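You operate a simulated robot arm through the tools that you are given. There is no shell and no other tool.

You run a simulated robot arm. Do the job below in one go: nothing can be reset, and whatever is moved stays where it is left.

## Task
Switch the mixer and the speakers on safely.
Fine: main fader down first, mixer before speakers, volume knob to its middle mark, then main fader to the white line; no thump.

It is judged by the outcome, as a careful person would: the job done as asked, and still so three seconds after it is handed in. It fails if anything else is knocked over, pushed out of place, dropped, spilled or broken.

## Robot
A 6-joint arm with a two-finger parallel gripper, fixed in place. Base frame: the origin is on the floor under the middle of its stand, x ahead of it, y to its left, z up; the work surface is at about z = 73. Lengths are in cm, angles in rad, forces in N, time in s.
With the tool pointing down near the work surface it reaches from about 26 to 68 cm from the base axis. Its first joint turns from -1.152 to 1.152 rad. Payload 2.9 kg.
The TCP is the grasp point between the finger pads, 3 cm short of the fingertips. In the tool frame z runs along the fingers and y along their closing line. The gripper opens to 11 cm. The fingers are 2 cm wide and 1 cm thick; the gripper's body (4.8 by 11.2 cm) begins 5.5 cm behind the TCP.
Orientation is that of the tool frame in the base frame, as a unit quaternion [w, x, y, z]. With the fingers straight down and closing along the base's y, the tool's x points along the base's -x, its y along +y and its z along -z.

## Interface
- The arm moves only by the tool move_arm. Its argument "deltas" is a list of rows, each an object (a shift or turn left out is 0, a gripper value left out holds the last) with "linear": the shift along the base's x, y, z in units of 250 mm (1.0 is 250 mm), a list of three; "delta_rot": the turn, a rotation vector about the base's x, y, z in units of 90 degrees (1.0 is 90 degrees), a list of three. In form: [{"linear": [dx, dy, dz], "delta_rot": [ax, ay, az]}, ...]. A call has 1 to 20 rows; each row is the pose to reach, as a shift and turn from the pose commanded when the call began. "gripper" is the closure in counts, from 0 (fully open) to 255 (shut), set as the call begins (left out, the last holds). A call with a number of a shift or a turn outside -1 to 1 is refused whole. A row lasts 0.2 s, in which the tool goes at most 5 cm and 0.15 rad; a call with a longer step from one row to the next is refused whole, and so is a gripper value outside its range. Where a pose cannot be reached the arm comes as near as it can. A force on the tool above 40 N (or 10 N above the force at the start of the call, whichever is more), or a blocked arm, ends the call early, and 0.2 s more pass. The fingers move at their own pace (about 10.8 cm/s each) and stop on an object; they squeeze with about 43 N. The grip force told is the motor's: it shows also when the fingers shut on nothing. Time passes only in rows, and 0.2 s behind the last, so rows that repeat a pose let the fingers close. The reply holds the time, the measured pose of the TCP, the force on the tool along the base axes, the opening and the grip force, in the units named above and with some noise, with the torque about the TCP (base axes, N m) and any sound that the robot's microphone picked up.
- Cameras (640 x 400 px; columns grow to the right, rows downward): "scene" is fixed at [6.74, 42.17, 139.5]; the picture's right is [-0.85, -0.52, 0.00], its down [-0.25, 0.40, -0.88] and it looks along [0.46, -0.75, -0.47] (base axes); focal length 308 px, centre (320, 200). "wrist" rides on the gripper at [7.2, 1.7, -10.3] in the tool frame; the picture's right is [-0.23, 0.97, 0.00], its down [-0.76, -0.18, -0.62] and it looks along [-0.61, -0.14, 0.78] (tool axes); focal length 222 px, centre (320, 200). There is no depth. A picture from a camera that has moved, and an enlarged one, comes with that camera's place and axes in the base frame and with its lens.
- camera(camera): a new picture of that camera. No time passes.
- inspect(camera, box): a new picture of the part [left, top, right, bottom] of that camera's present view, enlarged. No time passes.
- job_done(): hands the job in; it is judged then, once.

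Places have to be worked out from the pictures, the camera data and where the tool is seen. Open the gripper and draw the arm clear of the work before you hand the job in, unless the task says otherwise.

The tools are called as a command line: name --argument value ..., lists and objects as JSON in quotes. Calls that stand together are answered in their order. move_arm: Moves the arm, as the interface text tells. Its arguments: {"type":"object","properties":{"deltas":{"type":"array","items":{"type":"object","properties":{"linear":{"type":"array","items":{"type":"number"}},"delta_rot":{"type":"array","items":{"type":"number"}}}}},"gripper":{"type":"number"}},"required":["deltas"]} The other tools are called the same way: camera (camera) takes a picture; inspect (camera, box) takes an enlarged picture of a part of a camera's view; job_done () hands the job in.

At the start:

```text
t: 0.0
position: [43.73, -10.2, 111.26]
tcp_rot: [0.0, 0.0, 1.0, 0.001]
force: [0.4, 0.0, -0.4]
torque: [-0.02, -0.01, 0.01]
width: 10.99
gripper_force: 0.0
```

scene: 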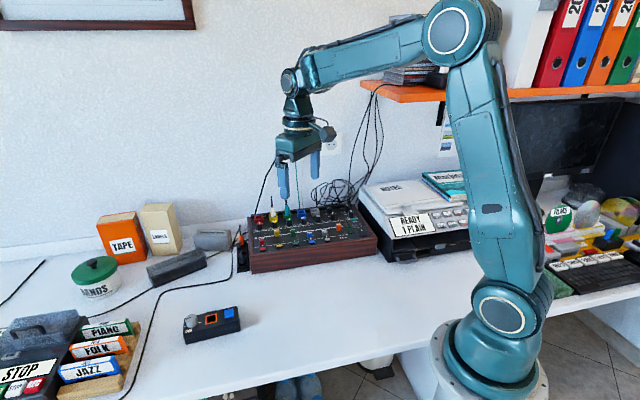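
wrist: 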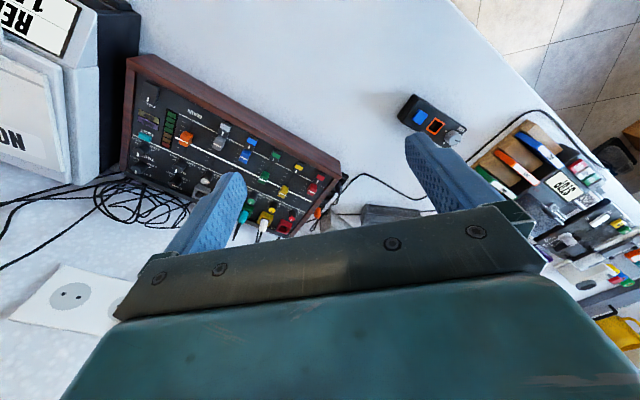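

I start by looking closer at the mixer and the small box on the desk, which I believe is the speaker controller.

inspect --camera "scene" --box '[230, 180, 390, 280]'

inspect --camera "scene" --box '[160, 290, 260, 352]'

inspect --camera "wrist" --box '[110, 50, 350, 200]'

inspect --camera "wrist" --box '[380, 80, 480, 142]'

```text
4.00 times, centred on (310, 230) of scene
camera zoom: at [6.74, 42.17, 139.5], right [-0.85, -0.52, 0.0], down [-0.25, 0.4, -0.88], along [0.46, -0.75, -0.47], focal length 1231 px, centre (360, 80)
```

zoom: 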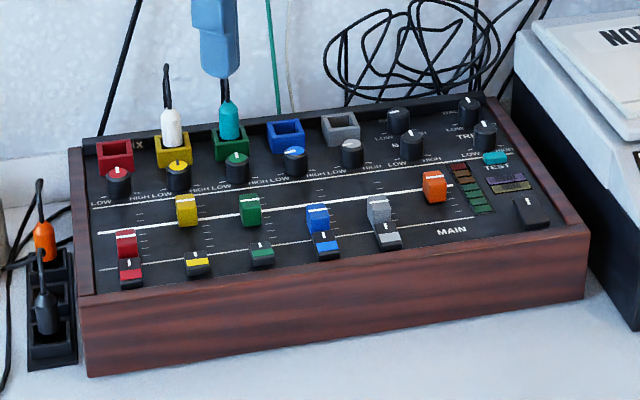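

```text
6.40 times, centred on (210, 321) of scene
camera zoom: at [6.74, 42.17, 139.5], right [-0.85, -0.52, 0.0], down [-0.25, 0.4, -0.88], along [0.46, -0.75, -0.47], focal length 1969 px, centre (1024, -574)
```

zoom: 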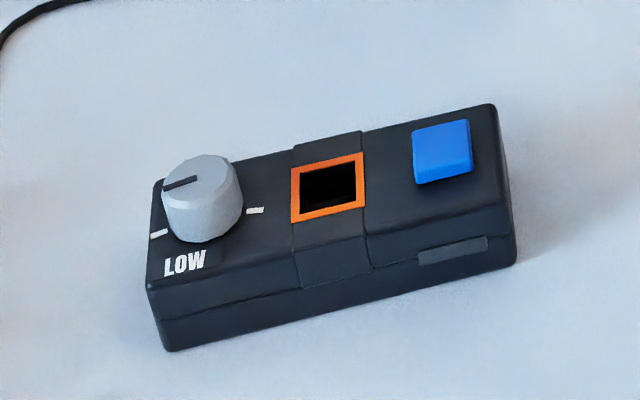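

```text
2.67 times, centred on (230, 125) of wrist
camera zoom: at [36.6, -8.62, 121.72], right [0.23, 0.97, 0.0], down [0.76, -0.18, 0.62], along [0.61, -0.14, -0.78], focal length 592 px, centre (560, 400)
```

zoom: 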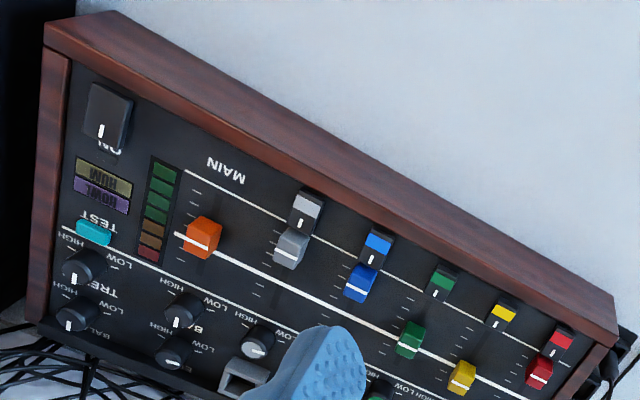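

```text
6.40 times, centred on (430, 111) of wrist
camera zoom: at [36.6, -8.62, 121.72], right [0.23, 0.97, 0.0], down [0.76, -0.18, 0.62], along [0.61, -0.14, -0.78], focal length 1422 px, centre (-384, 770)
```

zoom: 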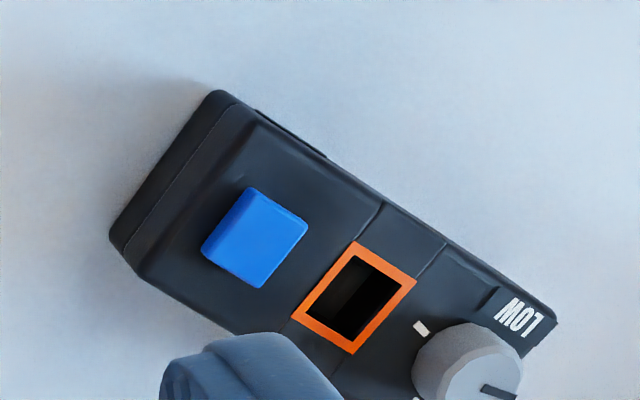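

The mixer has an orange main fader near the thick white line and an ON rocker; the small box has a grey knob, an orange socket and a blue button. I need to find the speakers and their switch, so I look around the rest of the scene.

inspect --camera "scene" --box '[80, 190, 260, 302]'

inspect --camera "scene" --box '[0, 290, 160, 400]'

inspect --camera "scene" --box '[340, 60, 500, 260]'

inspect --camera "scene" --box '[500, 160, 640, 300]'

inspect --camera "wrist" --box '[440, 80, 640, 320]'

inspect --camera "wrist" --box '[280, 140, 460, 252]'

```text
3.56 times, centred on (170, 246) of scene
camera zoom: at [6.74, 42.17, 139.5], right [-0.85, -0.52, 0.0], down [-0.25, 0.4, -0.88], along [0.46, -0.75, -0.47], focal length 1094 px, centre (853, 36)
```

zoom: 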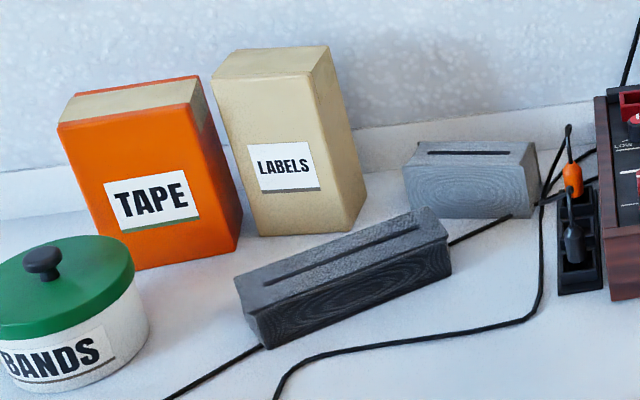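

```text
3.64 times, centred on (80, 345) of scene
camera zoom: at [6.74, 42.17, 139.5], right [-0.85, -0.52, 0.0], down [-0.25, 0.4, -0.88], along [0.46, -0.75, -0.47], focal length 1119 px, centre (1193, -327)
```

zoom: 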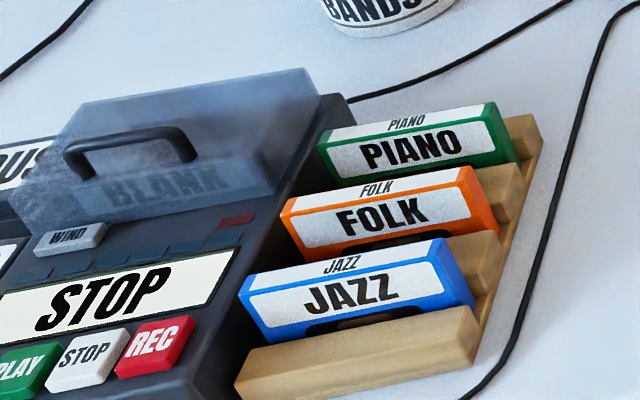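

```text
2.00 times, centred on (420, 160) of scene
camera zoom: at [6.74, 42.17, 139.5], right [-0.85, -0.52, 0.0], down [-0.25, 0.4, -0.88], along [0.46, -0.75, -0.47], focal length 615 px, centre (120, 280)
```

zoom: 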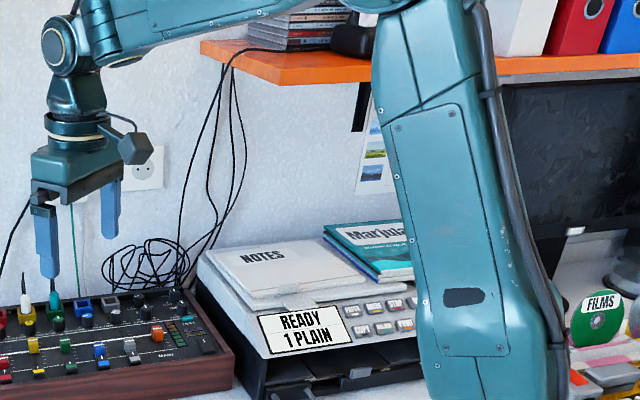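

```text
2.86 times, centred on (570, 230) of scene
camera zoom: at [6.74, 42.17, 139.5], right [-0.85, -0.52, 0.0], down [-0.25, 0.4, -0.88], along [0.46, -0.75, -0.47], focal length 879 px, centre (-394, 114)
```

zoom: 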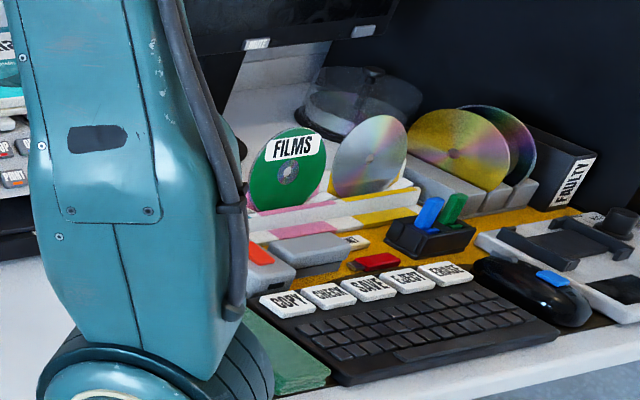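

```text
1.67 times, centred on (540, 200) of wrist
camera zoom: at [36.6, -8.62, 121.72], right [0.23, 0.97, 0.0], down [0.76, -0.18, 0.62], along [0.61, -0.14, -0.78], focal length 370 px, centre (-47, 200)
```

zoom: 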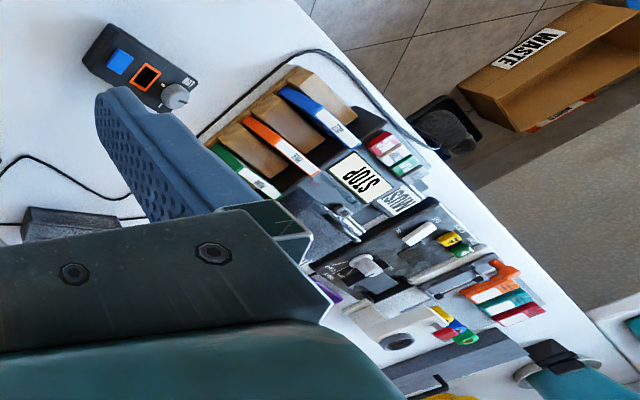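

```text
3.56 times, centred on (370, 196) of wrist
camera zoom: at [36.6, -8.62, 121.72], right [0.23, 0.97, 0.0], down [0.76, -0.18, 0.62], along [0.61, -0.14, -0.78], focal length 790 px, centre (142, 214)
```

zoom: 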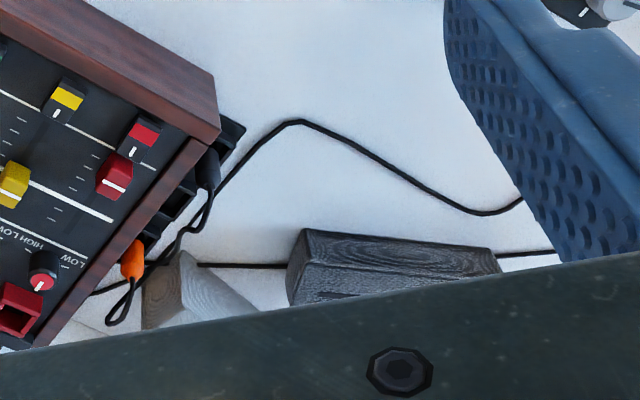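

I look at the shelf where the cables end, at the items below the desk edge, and at the right side of the mixer.

inspect --camera "scene" --box '[340, 40, 460, 110]'

inspect --camera "scene" --box '[240, 340, 420, 400]'

inspect --camera "scene" --box '[320, 195, 380, 245]'

inspect --camera "scene" --box '[225, 220, 265, 285]'

inspect --camera "wrist" --box '[120, 60, 220, 160]'

```text
5.33 times, centred on (400, 75) of scene
camera zoom: at [6.74, 42.17, 139.5], right [-0.85, -0.52, 0.0], down [-0.25, 0.4, -0.88], along [0.46, -0.75, -0.47], focal length 1641 px, centre (-107, 867)
```

zoom: 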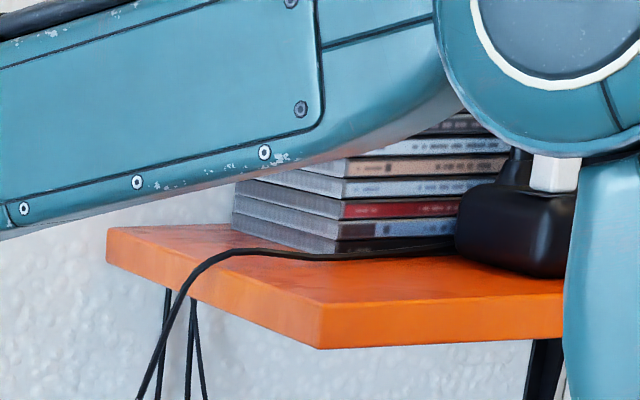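

```text
3.56 times, centred on (330, 370) of scene
camera zoom: at [6.74, 42.17, 139.5], right [-0.85, -0.52, 0.0], down [-0.25, 0.4, -0.88], along [0.46, -0.75, -0.47], focal length 1094 px, centre (284, -404)
```

zoom: 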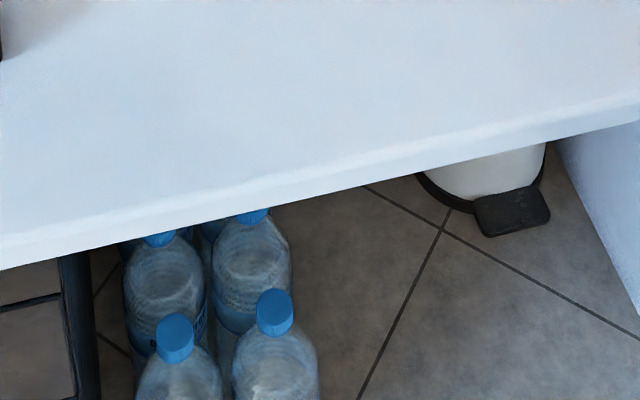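

```text
8.00 times, centred on (350, 220) of scene
camera zoom: at [6.74, 42.17, 139.5], right [-0.85, -0.52, 0.0], down [-0.25, 0.4, -0.88], along [0.46, -0.75, -0.47], focal length 2462 px, centre (80, 40)
```

zoom: 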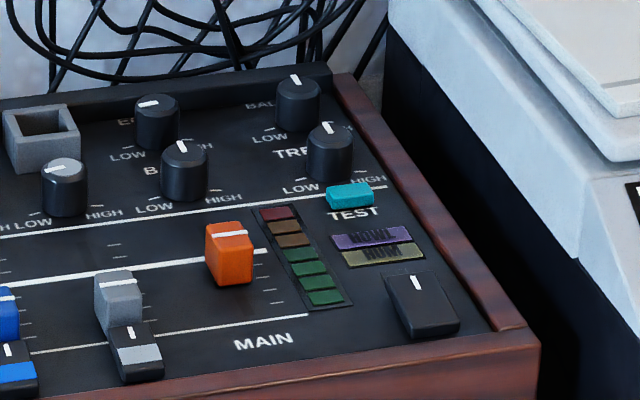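

```text
6.15 times, centred on (245, 252) of scene
camera zoom: at [6.74, 42.17, 139.5], right [-0.85, -0.52, 0.0], down [-0.25, 0.4, -0.88], along [0.46, -0.75, -0.47], focal length 1894 px, centre (782, -123)
```

zoom: 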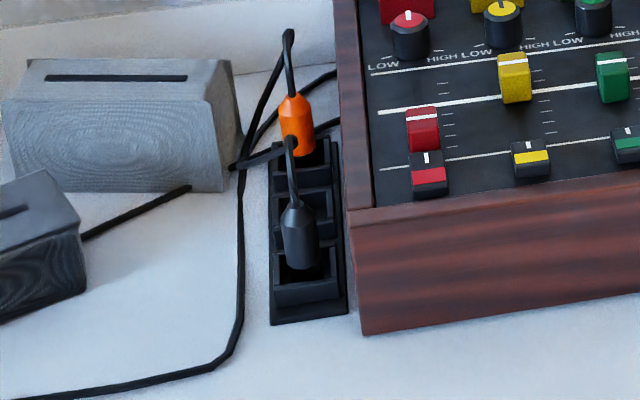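

```text
4.00 times, centred on (170, 110) of wrist
camera zoom: at [36.6, -8.62, 121.72], right [0.23, 0.97, 0.0], down [0.76, -0.18, 0.62], along [0.61, -0.14, -0.78], focal length 888 px, centre (920, 560)
```

zoom: 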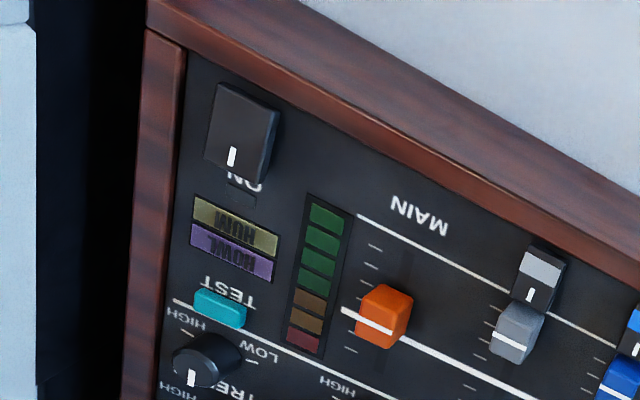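

The panel reads clearly now: the main fader is at about (47.5, -36.7, 82), the ON rocker at about (39, -37.6, 82), and the small box at about (58, 10, 76). Before touching anything I move the wrist camera over for a close look at the small box.

move_arm --deltas '[{"linear": [0.02, 0.11, -0.09]}, {"linear": [0.04, 0.22, -0.18]}, {"linear": [0.06, 0.33, -0.27]}, {"linear": [0.08, 0.44, -0.36]}, {"linear": [0.1, 0.55, -0.45]}, {"linear": [0.12, 0.66, -0.54]}, {"linear": [0.14, 0.77, -0.63]}, {"linear": [0.16, 0.88, -0.72]}, {"linear": [0.17, 0.888, -0.772]}, {"linear": [0.17, 0.888, -0.772]}]' --gripper 0

camera --camera "wrist"

camera --camera "scene"

```text
t: 2.2
position: [48.05, 11.95, 91.71]
tcp_rot: [0.0, -0.001, 1.0, 0.0]
force: [-0.3, 0.8, 0.0]
torque: [-0.02, -0.01, 0.04]
width: 10.99
gripper_force: 0.1
```

```text
taken
camera wrist: at [41.0, 13.64, 102.18], right [0.23, 0.97, 0.0], down [0.76, -0.18, 0.62], along [0.61, -0.14, -0.78], focal length 222 px, centre (320, 200)
```

wrist: 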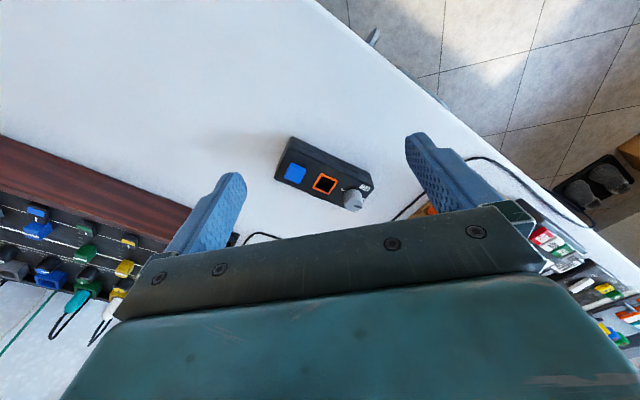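

```text
taken
```

scene: 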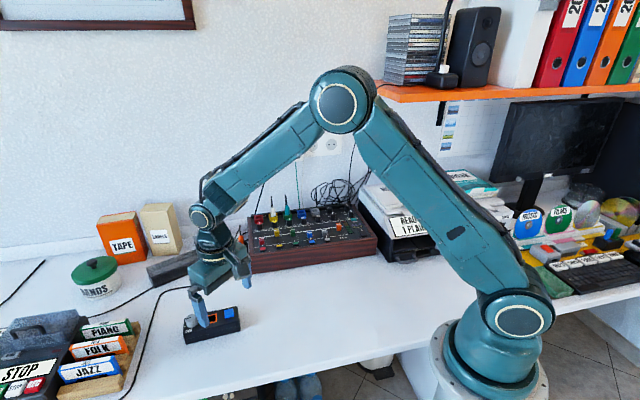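

A speaker on the shelf is now visible. I zoom on it, and on the small box from the wrist.

inspect --camera "scene" --box '[370, 0, 530, 100]'

inspect --camera "wrist" --box '[260, 125, 390, 215]'

inspect --camera "wrist" --box '[440, 0, 640, 200]'

```text
4.00 times, centred on (450, 50) of scene
camera zoom: at [6.74, 42.17, 139.5], right [-0.85, -0.52, 0.0], down [-0.25, 0.4, -0.88], along [0.46, -0.75, -0.47], focal length 1231 px, centre (-200, 800)
```

zoom: 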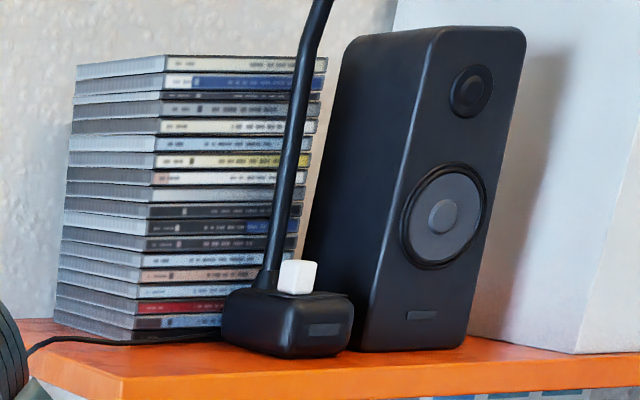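

```text
4.44 times, centred on (325, 170) of wrist
camera zoom: at [41.0, 13.64, 102.18], right [0.23, 0.97, 0.0], down [0.76, -0.18, 0.62], along [0.61, -0.14, -0.78], focal length 987 px, centre (298, 333)
```

zoom: 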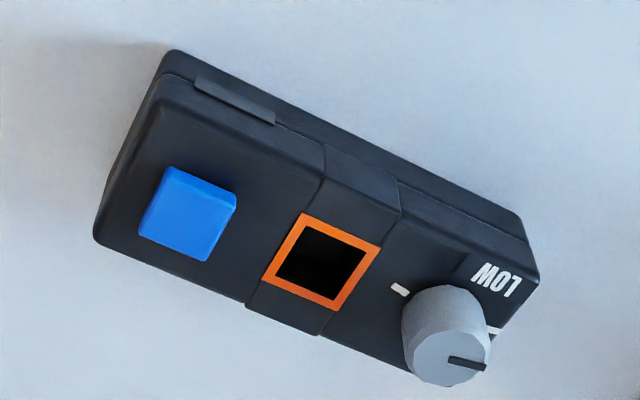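

```text
2.00 times, centred on (540, 100) of wrist
camera zoom: at [41.0, 13.64, 102.18], right [0.23, 0.97, 0.0], down [0.76, -0.18, 0.62], along [0.61, -0.14, -0.78], focal length 444 px, centre (-120, 400)
```

zoom: 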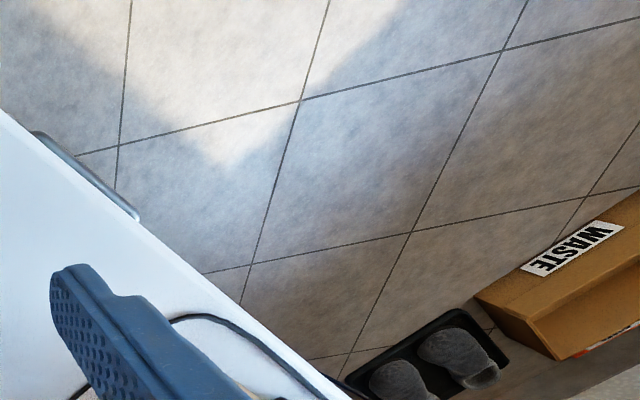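

The small box is the speaker control (volume knob with LOW mark at its left, pointer now near LOW; blue button). The middle mark must be hidden behind the knob, so I tilt the wrist to look straight down on the box.

move_arm --deltas '[{"linear": [0.07, 0.01, 0.04], "delta_rot": [0, 0.06, 0]}, {"linear": [0.14, 0.02, 0.08], "delta_rot": [0, 0.12, 0]}, {"linear": [0.21, 0.03, 0.12], "delta_rot": [0, 0.18, 0]}, {"linear": [0.28, 0.04, 0.16], "delta_rot": [0, 0.24, 0]}, {"linear": [0.36, 0.04, 0.16], "delta_rot": [0, 0.3, 0]}, {"linear": [0.36, 0.04, 0.16], "delta_rot": [0, 0.3, 0]}]'

camera --camera "wrist"

```text
t: 3.6
position: [56.93, 13.01, 95.81]
tcp_rot: [-0.235, 0.0, 0.972, 0.001]
force: [0.5, 0.0, 0.1]
torque: [-0.01, 0.02, 0.0]
width: 10.99
gripper_force: 0.0
out of reach, approached as far as the arm can: row 4, 5
```

```text
taken
camera wrist: at [55.3, 14.65, 108.51], right [0.2, 0.97, -0.1], down [0.96, -0.18, 0.21], along [0.18, -0.14, -0.97], focal length 222 px, centre (320, 200)
```

wrist: 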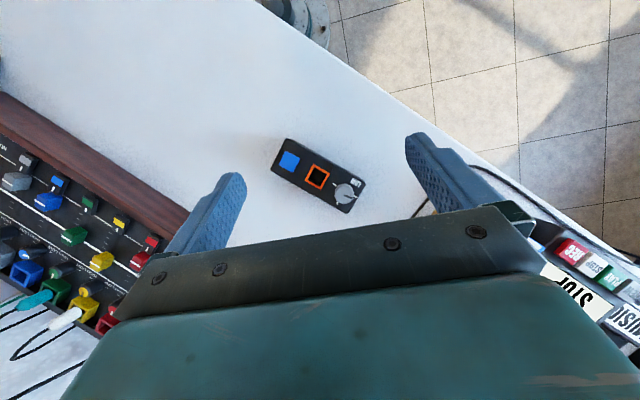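

I have a near-vertical view now; I zoom in on the box.

inspect --camera "wrist" --box '[260, 130, 380, 220]'

inspect --camera "wrist" --box '[320, 170, 370, 215]'

inspect --camera "wrist" --box '[0, 120, 190, 330]'

```text
4.44 times, centred on (320, 175) of wrist
camera zoom: at [55.3, 14.65, 108.51], right [0.2, 0.97, -0.1], down [0.96, -0.18, 0.21], along [0.18, -0.14, -0.97], focal length 987 px, centre (320, 311)
```

zoom: 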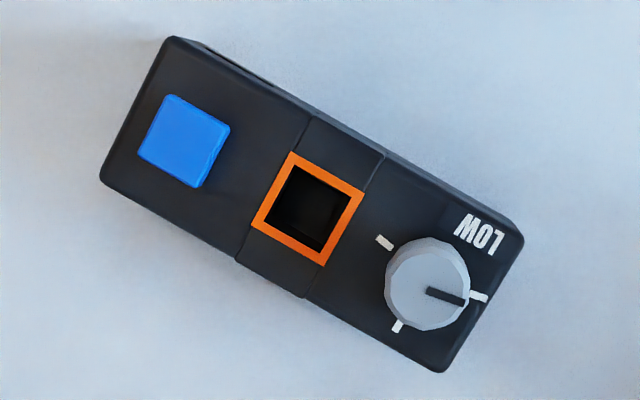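

```text
8.89 times, centred on (345, 192) of wrist
camera zoom: at [55.3, 14.65, 108.51], right [0.2, 0.97, -0.1], down [0.96, -0.18, 0.21], along [0.18, -0.14, -0.97], focal length 1974 px, centre (98, 267)
```

zoom: 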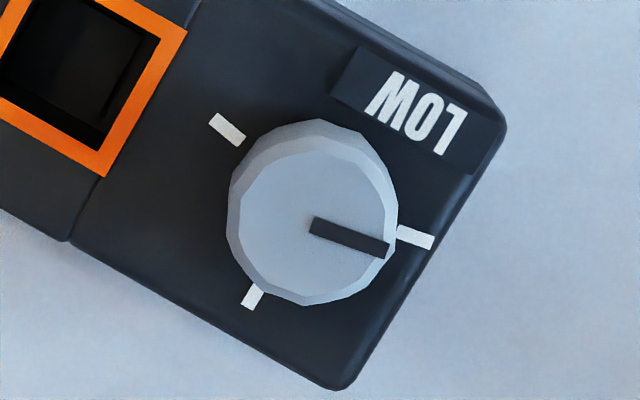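

```text
1.90 times, centred on (95, 225) of wrist
camera zoom: at [55.3, 14.65, 108.51], right [0.2, 0.97, -0.1], down [0.96, -0.18, 0.21], along [0.18, -0.14, -0.97], focal length 423 px, centre (749, 152)
```

zoom: 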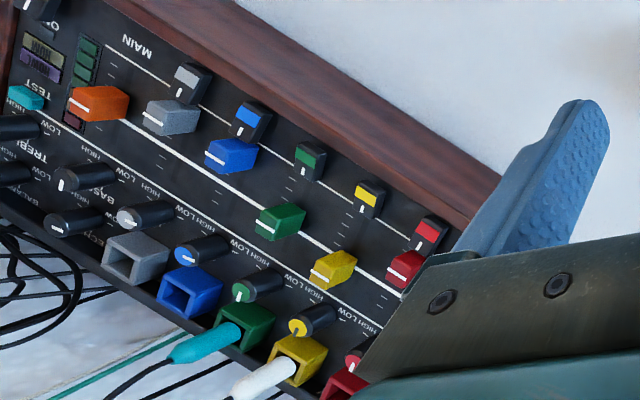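

The marks are clear: LOW on the left, the middle mark straight back (direction about -38.5° in the base frame), pointer now at LOW, so the knob needs about a 99° clockwise turn later. First the main fader: I straighten the wrist and move over to the mixer.

move_arm --deltas '[{"linear": [-0.07, -0.1, 0.07], "delta_rot": [0, -0.06, 0]}, {"linear": [-0.14, -0.2, 0.14], "delta_rot": [0, -0.12, 0]}, {"linear": [-0.21, -0.3, 0.21], "delta_rot": [0, -0.18, 0]}, {"linear": [-0.28, -0.4, 0.28], "delta_rot": [0, -0.24, 0]}, {"linear": [-0.36, -0.52, 0.36], "delta_rot": [0, -0.3, 0]}, {"linear": [-0.36, -0.52, 0.36], "delta_rot": [0, -0.3, 0]}]'

move_arm --deltas '[{"linear": [-0.025, -0.16, -0.02], "delta_rot": [0, 0, 0.06]}, {"linear": [-0.05, -0.32, -0.05], "delta_rot": [0, 0, 0.12]}, {"linear": [-0.08, -0.48, -0.09], "delta_rot": [0, 0, 0.18]}, {"linear": [-0.11, -0.64, -0.14], "delta_rot": [0, 0, 0.24]}, {"linear": [-0.14, -0.8, -0.19], "delta_rot": [0, 0, 0.3]}, {"linear": [-0.17, -0.96, -0.24], "delta_rot": [0, 0, 0.36]}, {"linear": [-0.2, -1.0, -0.29], "delta_rot": [0, 0, 0.42]}, {"linear": [-0.2, -1.0, -0.34], "delta_rot": [0, 0, 0.484]}, {"linear": [-0.2, -1.0, -0.34], "delta_rot": [0, 0, 0.484]}]'

camera --camera "wrist"

camera --camera "scene"

```text
t: 5.0
position: [56.31, 0.83, 109.94]
tcp_rot: [-0.001, 0.0, 1.0, 0.001]
force: [0.0, 0.2, -0.1]
torque: [0.02, 0.0, -0.01]
width: 11.01
gripper_force: 0.1
out of reach, approached as far as the arm can: row 3, 4, 5, 6
```

```text
t: 7.0
position: [51.79, -30.49, 102.95]
tcp_rot: [-0.001, -0.371, 0.929, 0.0]
force: [0.3, -0.9, -0.2]
torque: [0.01, 0.02, 0.01]
width: 11.02
gripper_force: 0.1
out of reach, approached as far as the arm can: row 1, 2, 3, 4, 5, 6, 7, 8, 9
```

```text
taken
camera wrist: at [45.58, -34.32, 113.43], right [-0.51, 0.86, 0.0], down [0.68, 0.4, 0.62], along [0.54, 0.32, -0.78], focal length 222 px, centre (320, 200)
```

wrist: 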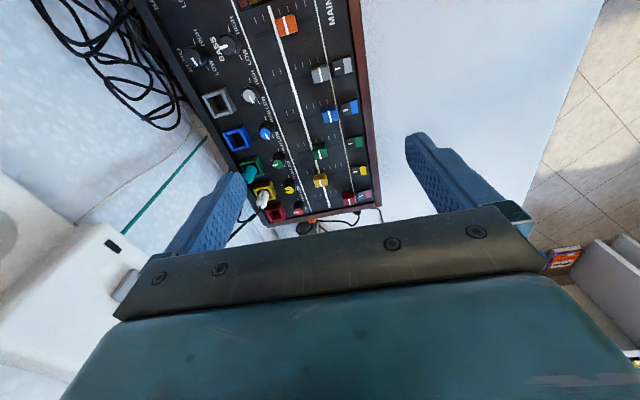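

```text
taken
```

scene: 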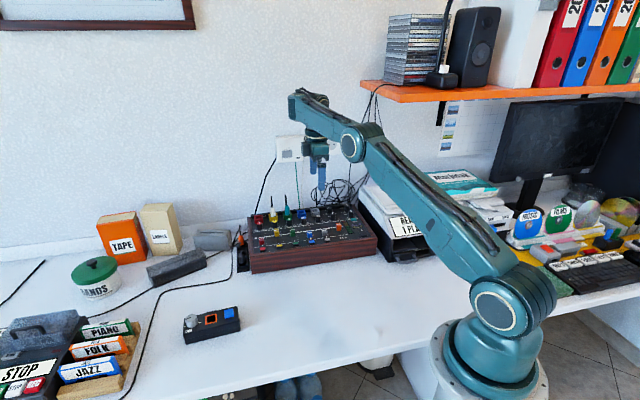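

The arm reported poses out of reach and stands in a different posture from what I wanted, and a white object shows near the gripper. I zoom in before moving again.

inspect --camera "scene" --box '[260, 70, 400, 210]'

inspect --camera "scene" --box '[340, 80, 580, 400]'

inspect --camera "wrist" --box '[0, 100, 240, 400]'

```text
2.86 times, centred on (330, 140) of scene
camera zoom: at [6.74, 42.16, 139.5], right [-0.85, -0.52, 0.0], down [-0.25, 0.4, -0.88], along [0.46, -0.75, -0.47], focal length 879 px, centre (291, 371)
```

zoom: 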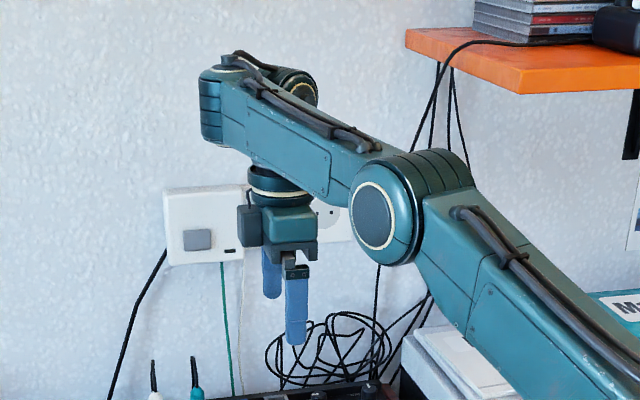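

```text
1.25 times, centred on (460, 240) of scene
camera zoom: at [6.74, 42.16, 139.5], right [-0.85, -0.52, 0.0], down [-0.25, 0.4, -0.88], along [0.46, -0.75, -0.47], focal length 385 px, centre (145, 150)
```

zoom: 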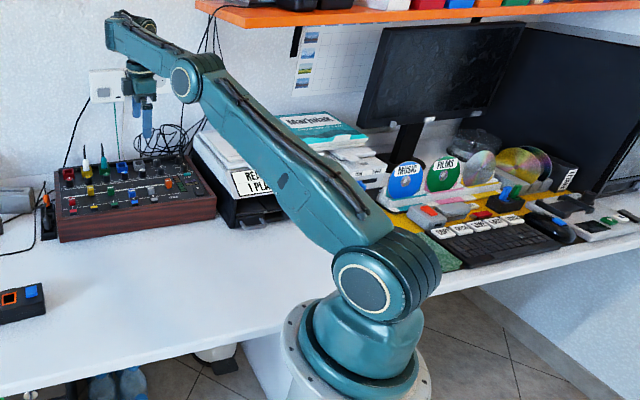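

```text
1.33 times, centred on (120, 250) of wrist
camera zoom: at [45.58, -34.32, 113.43], right [-0.51, 0.86, 0.0], down [0.68, 0.4, 0.62], along [0.54, 0.32, -0.78], focal length 296 px, centre (587, 133)
```

zoom: 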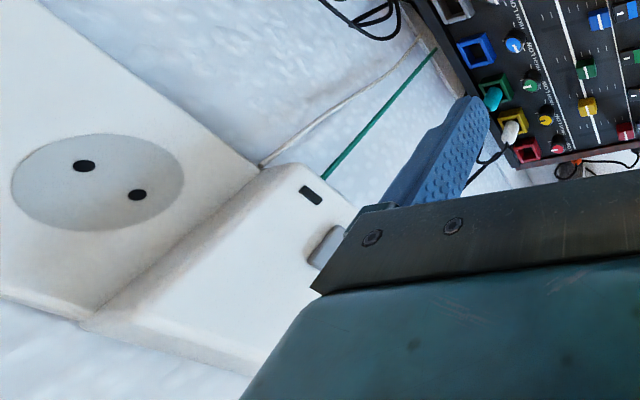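

The white box is a wall fixture, untouched. The arm went past full stretch and its elbow folded the wrong way, which is why nearer poses are refused; I first swing back over the open desk, away from the wall, to unfold it there.

move_arm --deltas '[{"linear": [0.05, 0.12, 0.06], "delta_rot": [0, 0, -0.06]}, {"linear": [0.1, 0.24, 0.12], "delta_rot": [0, 0, -0.12]}, {"linear": [0.15, 0.36, 0.18], "delta_rot": [0, 0, -0.18]}, {"linear": [0.2, 0.48, 0.24], "delta_rot": [0, 0, -0.24]}, {"linear": [0.25, 0.6, 0.3], "delta_rot": [0, 0, -0.3]}, {"linear": [0.3, 0.72, 0.3], "delta_rot": [0, 0, -0.36]}, {"linear": [0.35, 0.84, 0.3], "delta_rot": [0, 0, -0.42]}, {"linear": [0.4, 0.96, 0.3], "delta_rot": [0, 0, -0.484]}, {"linear": [0.4, 0.96, 0.3], "delta_rot": [0, 0, -0.484]}]'

camera --camera "scene"

```text
t: 9.0
position: [61.9, -6.49, 110.47]
tcp_rot: [0.0, 0.0, 1.0, 0.0]
force: [0.3, 0.6, 0.0]
torque: [0.0, 0.03, -0.03]
width: 11.02
gripper_force: 0.1
```

```text
taken
```

scene: 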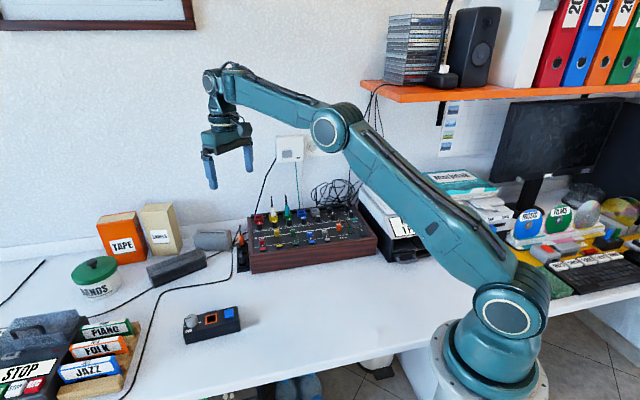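

The elbow is indeed below the line from shoulder to wrist. I stretch the arm straight out over the open desk with the tool tipped outward, so that I can bring it back in with the opposite turn and the elbow comes up.

move_arm --deltas '[{"linear": [0.12, 0.04, 0], "delta_rot": [0, -0.06, 0]}, {"linear": [0.24, 0.08, 0], "delta_rot": [0, -0.12, 0]}, {"linear": [0.36, 0.12, 0], "delta_rot": [0, -0.18, 0]}, {"linear": [0.48, 0.16, 0], "delta_rot": [0, -0.24, 0]}, {"linear": [0.6, 0.2, 0], "delta_rot": [0, -0.3, 0]}, {"linear": [0.72, 0.24, 0], "delta_rot": [0, -0.3, 0]}]'

camera --camera "scene"

```text
t: 10.4
position: [73.57, -0.12, 110.66]
tcp_rot: [0.234, 0.0, 0.972, -0.001]
force: [-0.2, 0.7, 0.4]
torque: [-0.03, 0.04, -0.02]
width: 11.0
gripper_force: 0.1
out of reach, approached as far as the arm can: row 2, 3, 4, 5, 6
```

```text
taken
```

scene: 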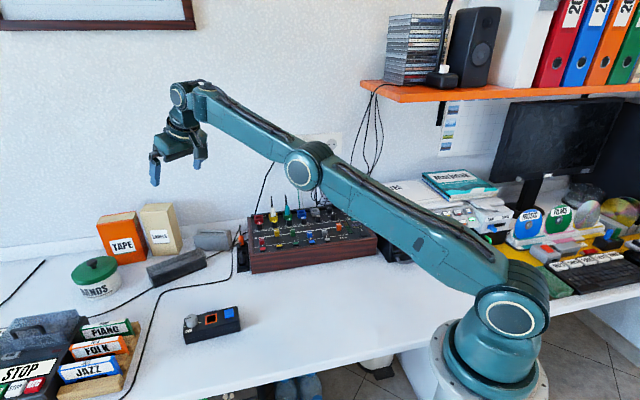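

The arm is now almost straight. I come back inward while turning the tool the other way, then check the elbow.

move_arm --deltas '[{"linear": [0, 0, 0], "delta_rot": [0, 0.06, 0]}, {"linear": [-0.02, 0, 0], "delta_rot": [0, 0.12, 0]}, {"linear": [-0.08, 0, 0], "delta_rot": [0, 0.18, 0]}, {"linear": [-0.16, 0, 0], "delta_rot": [0, 0.24, 0]}, {"linear": [-0.24, 0, 0], "delta_rot": [0, 0.3, 0]}, {"linear": [-0.32, 0, 0], "delta_rot": [0, 0.3, 0]}, {"linear": [-0.4, 0, 0], "delta_rot": [0, 0.3, 0]}]'

camera --camera "scene"

```text
t: 12.0
position: [63.55, 0.12, 110.41]
tcp_rot: [0.0, 0.0, 1.0, 0.0]
force: [0.0, -0.4, 0.1]
torque: [0.02, 0.0, 0.02]
width: 10.99
gripper_force: 0.2
out of reach, approached as far as the arm can: row 1, 2, 3, 4, 5, 6
```

```text
taken
```

scene: 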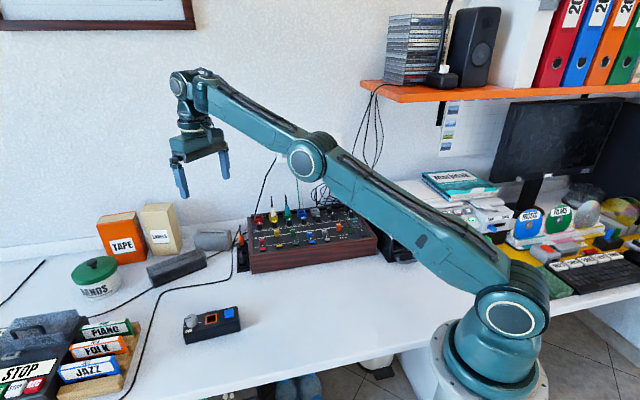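

I zoom on the arm to judge the elbow and wrist posture from this image before the next move.

inspect --camera "scene" --box '[150, 40, 370, 210]'

```text
2.35 times, centred on (260, 125) of scene
camera zoom: at [6.74, 42.17, 139.5], right [-0.85, -0.52, 0.0], down [-0.25, 0.4, -0.88], along [0.46, -0.75, -0.47], focal length 724 px, centre (461, 376)
```

zoom: 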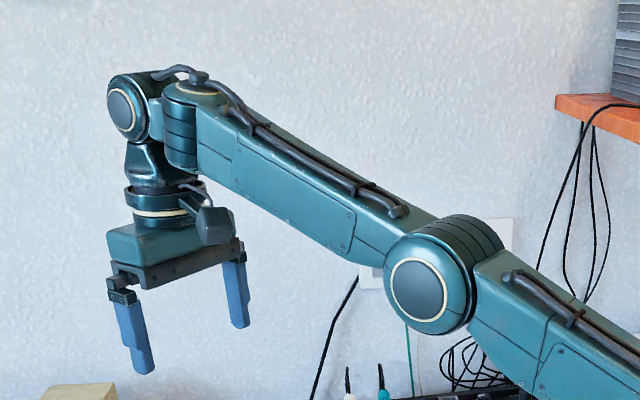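

The wrist is now in its normal posture (wrist joint ahead of the forearm) and the arm is close to straight. I move inward step by step and check that the pose is reached.

move_arm --deltas '[{"linear": [-0.1, 0, -0.04]}, {"linear": [-0.2, 0, -0.08]}, {"linear": [-0.3, 0, -0.12]}, {"linear": [-0.4, 0, -0.16]}, {"linear": [-0.5, 0, -0.2]}, {"linear": [-0.5, 0, -0.2]}]'

camera --camera "scene"

```text
t: 13.4
position: [51.22, -0.15, 105.54]
tcp_rot: [0.0, 0.0, 1.0, 0.0]
force: [0.2, 0.0, 0.5]
torque: [0.03, 0.03, 0.01]
width: 10.97
gripper_force: 0.1
```

```text
taken
```

scene: 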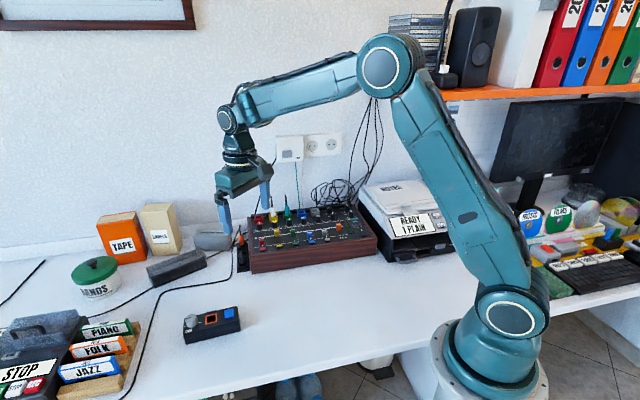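

The elbow is up again and everything on the desk looks undisturbed. I now swing over to the mixer at moderate radius, turning the gripper so its closing line runs along the fader slots.

move_arm --deltas '[{"linear": [-0.018, -0.136, -0.03], "delta_rot": [0, 0, 0.036]}, {"linear": [-0.036, -0.272, -0.06], "delta_rot": [0, 0, 0.072]}, {"linear": [-0.054, -0.408, -0.09], "delta_rot": [0, 0, 0.108]}, {"linear": [-0.072, -0.544, -0.12], "delta_rot": [0, 0, 0.144]}, {"linear": [-0.09, -0.68, -0.15], "delta_rot": [0, 0, 0.18]}, {"linear": [-0.108, -0.816, -0.18], "delta_rot": [0, 0, 0.216]}, {"linear": [-0.128, -0.954, -0.22], "delta_rot": [0, 0, 0.255]}, {"linear": [-0.128, -0.954, -0.22], "delta_rot": [0, 0, 0.255]}]'

move_arm --deltas '[{"linear": [-0.048, -0.12, -0.032], "delta_rot": [0, 0, 0.046]}, {"linear": [-0.096, -0.24, -0.064], "delta_rot": [0, 0, 0.092]}, {"linear": [-0.144, -0.36, -0.096], "delta_rot": [0, 0, 0.138]}, {"linear": [-0.192, -0.48, -0.128], "delta_rot": [0, 0, 0.184]}, {"linear": [-0.24, -0.6, -0.16], "delta_rot": [0, 0, 0.229]}, {"linear": [-0.24, -0.6, -0.16], "delta_rot": [0, 0, 0.229]}]'

camera --camera "wrist"

camera --camera "scene"

```text
t: 15.2
position: [47.82, -23.95, 100.15]
tcp_rot: [0.001, -0.199, 0.98, 0.0]
force: [-0.7, 0.4, -0.6]
torque: [-0.02, 0.01, -0.04]
width: 11.01
gripper_force: 0.0
```

```text
t: 16.6
position: [42.0, -39.13, 95.98]
tcp_rot: [0.0, -0.371, 0.929, 0.001]
force: [-0.1, 0.4, -0.5]
torque: [0.0, 0.0, -0.03]
width: 11.0
gripper_force: 0.1
```

```text
taken
camera wrist: at [35.68, -42.96, 106.59], right [-0.51, 0.86, 0.0], down [0.67, 0.4, 0.62], along [0.54, 0.32, -0.78], focal length 222 px, centre (320, 200)
```

wrist: 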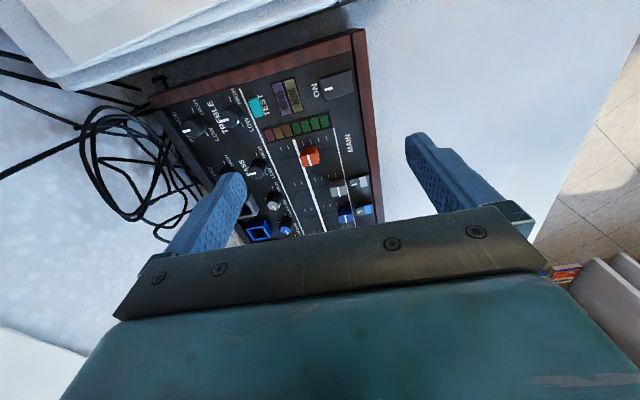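

```text
taken
```

scene: 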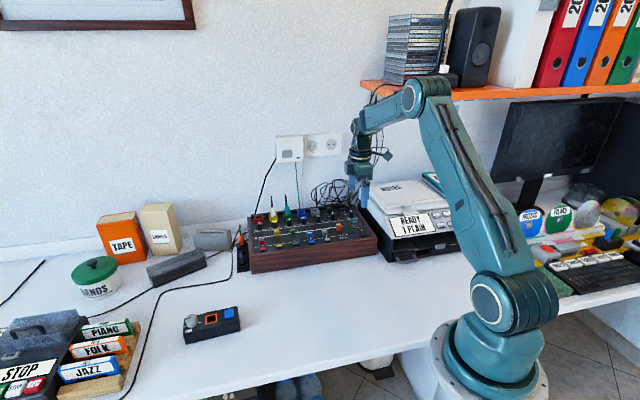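

The arm is in good posture (elbow up, below and clear of the shelf corner at about (36, -45, 124)). I zoom on the main fader and rocker from here.

inspect --camera "wrist" --box '[230, 60, 390, 220]'

inspect --camera "scene" --box '[320, 195, 380, 245]'

```text
2.50 times, centred on (310, 140) of wrist
camera zoom: at [35.68, -42.96, 106.59], right [-0.51, 0.86, 0.0], down [0.67, 0.4, 0.62], along [0.54, 0.32, -0.78], focal length 555 px, centre (345, 350)
```

zoom: 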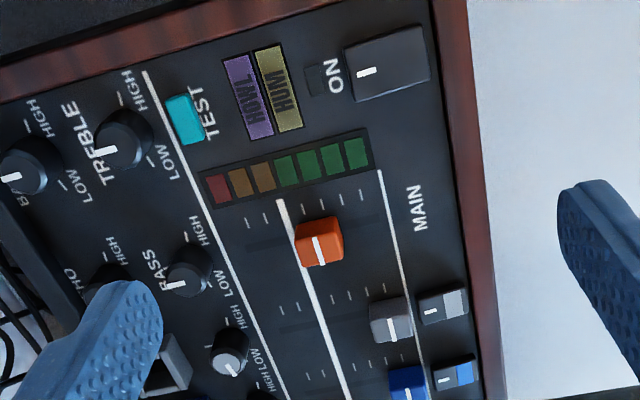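

```text
8.00 times, centred on (350, 220) of scene
camera zoom: at [6.74, 42.17, 139.5], right [-0.85, -0.52, 0.0], down [-0.25, 0.4, -0.88], along [0.46, -0.75, -0.47], focal length 2462 px, centre (80, 40)
```

zoom: 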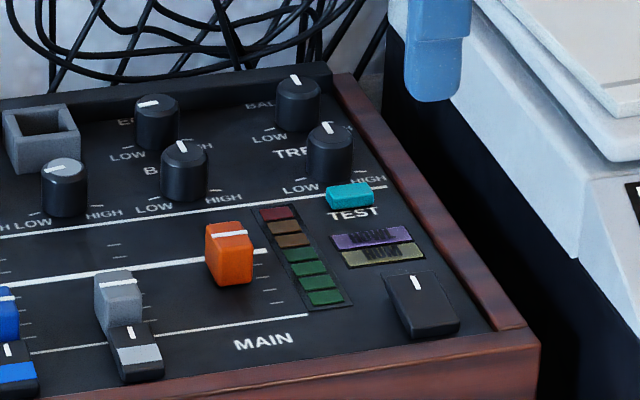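

Triangulation gives: panel z about 80.2, main fader stripe at (47.9, -37.3, 82.2), about 1.4 cm in front of the thick white line; the slots run along (-0.704, 0.71) in x,y, and the bottom line is some 5.1 cm in front of the thick line. I move the half-closed gripper above the fader to check alignment.

move_arm --deltas '[{"linear": [0.08, 0.024, -0.05], "delta_rot": [0, 0, 0.0134]}, {"linear": [0.16, 0.048, -0.1], "delta_rot": [0, 0, 0.0134]}, {"linear": [0.236, 0.072, -0.16], "delta_rot": [0, 0, 0.0134]}, {"linear": [0.236, 0.072, -0.2], "delta_rot": [0, 0, 0.0134]}, {"linear": [0.236, 0.072, -0.2], "delta_rot": [0, 0, 0.0134]}]' --gripper 162

camera --camera "wrist"

inspect --camera "scene" --box '[290, 150, 390, 240]'

```text
t: 17.8
position: [47.99, -37.07, 90.71]
tcp_rot: [-0.001, -0.38, 0.925, 0.0]
force: [-0.8, 0.3, 0.6]
torque: [0.02, 0.04, -0.04]
width: 3.99
gripper_force: 0.1
```

```text
taken
camera wrist: at [41.7, -41.1, 101.19], right [-0.52, 0.85, 0.0], down [0.67, 0.41, 0.62], along [0.53, 0.33, -0.78], focal length 222 px, centre (320, 200)
```

wrist: 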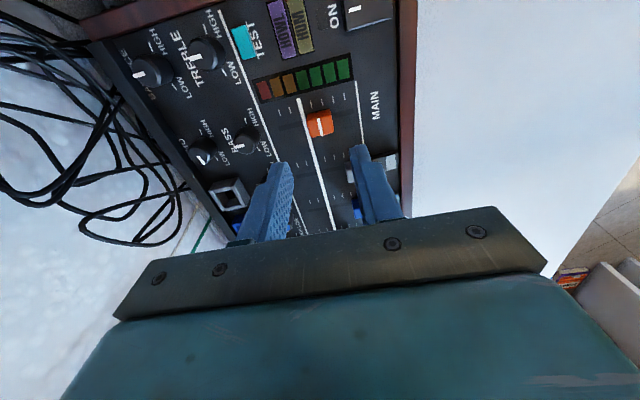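

```text
4.44 times, centred on (340, 195) of scene
camera zoom: at [6.74, 42.17, 139.5], right [-0.85, -0.52, 0.0], down [-0.25, 0.4, -0.88], along [0.46, -0.75, -0.47], focal length 1368 px, centre (231, 222)
```

zoom: 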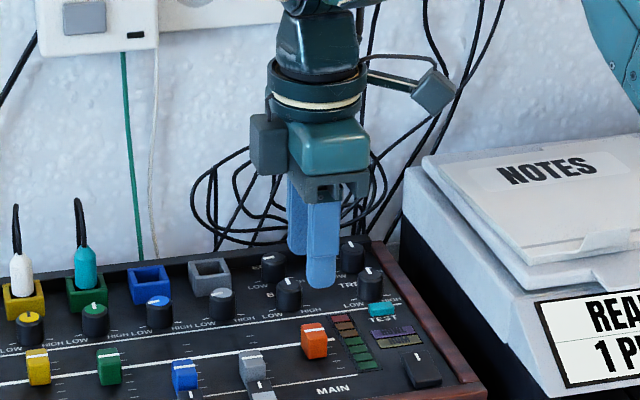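

Fader sits centrally between the open fingers in plan. I lower the fingers around it, slowly, stopping with tips about 0.6 cm above the panel.

move_arm --deltas '[{"linear": [-0.006, -0.004, -0.08]}, {"linear": [-0.006, -0.004, -0.16]}, {"linear": [-0.006, -0.004, -0.22]}, {"linear": [-0.006, -0.004, -0.26]}, {"linear": [-0.006, -0.004, -0.276]}]'

camera --camera "wrist"

inspect --camera "scene" --box '[320, 185, 390, 245]'

```text
t: 19.0
position: [47.75, -37.33, 83.91]
tcp_rot: [0.001, -0.381, 0.924, 0.001]
force: [-0.4, 0.2, -0.4]
torque: [-0.02, 0.0, 0.01]
width: 4.02
gripper_force: 0.0
```

```text
taken
camera wrist: at [41.54, -41.29, 94.48], right [-0.52, 0.85, 0.0], down [0.67, 0.41, 0.62], along [0.53, 0.33, -0.78], focal length 222 px, centre (320, 200)
```

wrist: 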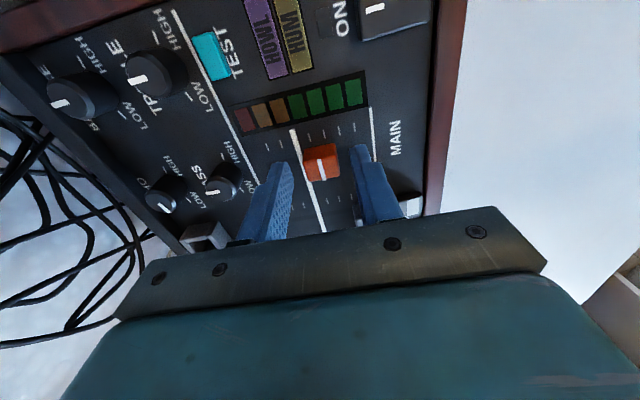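

```text
6.67 times, centred on (355, 215) of scene
camera zoom: at [6.74, 42.17, 139.5], right [-0.85, -0.52, 0.0], down [-0.25, 0.4, -0.88], along [0.46, -0.75, -0.47], focal length 2051 px, centre (87, 100)
```

zoom: 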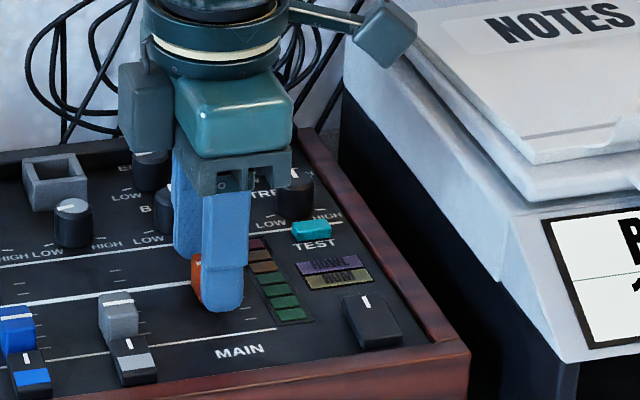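

The fingers straddle the orange fader with clearance and no contact force. I close further, to about 2 cm, to centre the cap.

move_arm --deltas '[{"linear": [0, 0, 0]}, {"linear": [0, 0, 0]}, {"linear": [0, 0, 0]}]' --gripper 209

inspect --camera "wrist" --box '[240, 80, 440, 240]'

```text
t: 19.8
position: [47.86, -37.42, 83.96]
tcp_rot: [0.0, -0.382, 0.924, 0.0]
force: [0.1, -0.2, -1.5]
torque: [-0.06, 0.04, 0.16]
width: 2.18
gripper_force: 45.3
```

```text
2.50 times, centred on (340, 160) of wrist
camera zoom: at [41.55, -41.29, 94.47], right [-0.52, 0.85, 0.0], down [0.67, 0.41, 0.62], along [0.53, 0.33, -0.78], focal length 555 px, centre (270, 300)
```

zoom: 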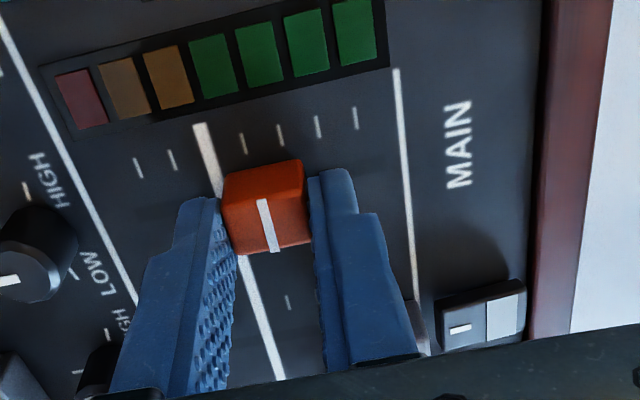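

The cap is 2.2 cm deep and now centred between the pads. I loosen slightly so it is held without squeeze and slide it towards the front (down), slowly, most of the 3.8 cm to the bottom line.

move_arm --deltas '[{"linear": [0, 0, 0]}, {"linear": [-0.0115, 0.0115, 0]}, {"linear": [-0.023, 0.023, 0]}, {"linear": [-0.0345, 0.0345, 0]}, {"linear": [-0.046, 0.046, 0]}, {"linear": [-0.0575, 0.0575, 0]}, {"linear": [-0.069, 0.069, 0]}, {"linear": [-0.08, 0.08, 0]}, {"linear": [-0.09, 0.091, 0]}, {"linear": [-0.09, 0.091, 0]}]' --gripper 202

inspect --camera "wrist" --box '[240, 80, 440, 240]'

inspect --camera "scene" --box '[320, 185, 390, 245]'

```text
t: 22.0
position: [45.54, -35.03, 84.19]
tcp_rot: [0.001, -0.38, 0.925, -0.003]
force: [9.7, -16.1, -2.8]
torque: [-0.26, -0.25, 0.05]
width: 3.13
gripper_force: 9.0
```

```text
2.50 times, centred on (340, 160) of wrist
camera zoom: at [39.26, -38.98, 94.72], right [-0.52, 0.85, 0.0], down [0.66, 0.41, 0.62], along [0.53, 0.32, -0.78], focal length 555 px, centre (270, 300)
```

zoom: 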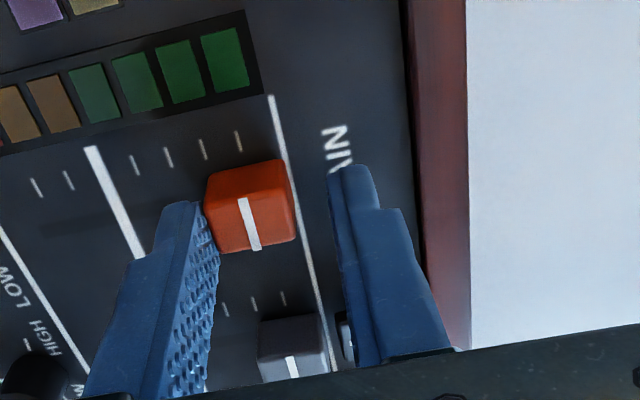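

```text
6.67 times, centred on (355, 215) of scene
camera zoom: at [6.77, 42.13, 139.51], right [-0.85, -0.52, 0.0], down [-0.25, 0.4, -0.88], along [0.46, -0.75, -0.47], focal length 2051 px, centre (87, 100)
```

zoom: 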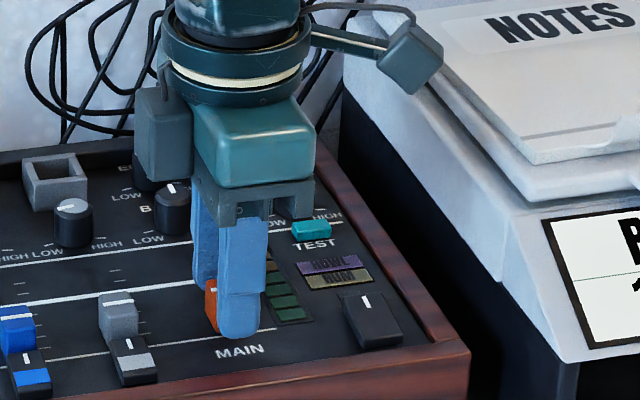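

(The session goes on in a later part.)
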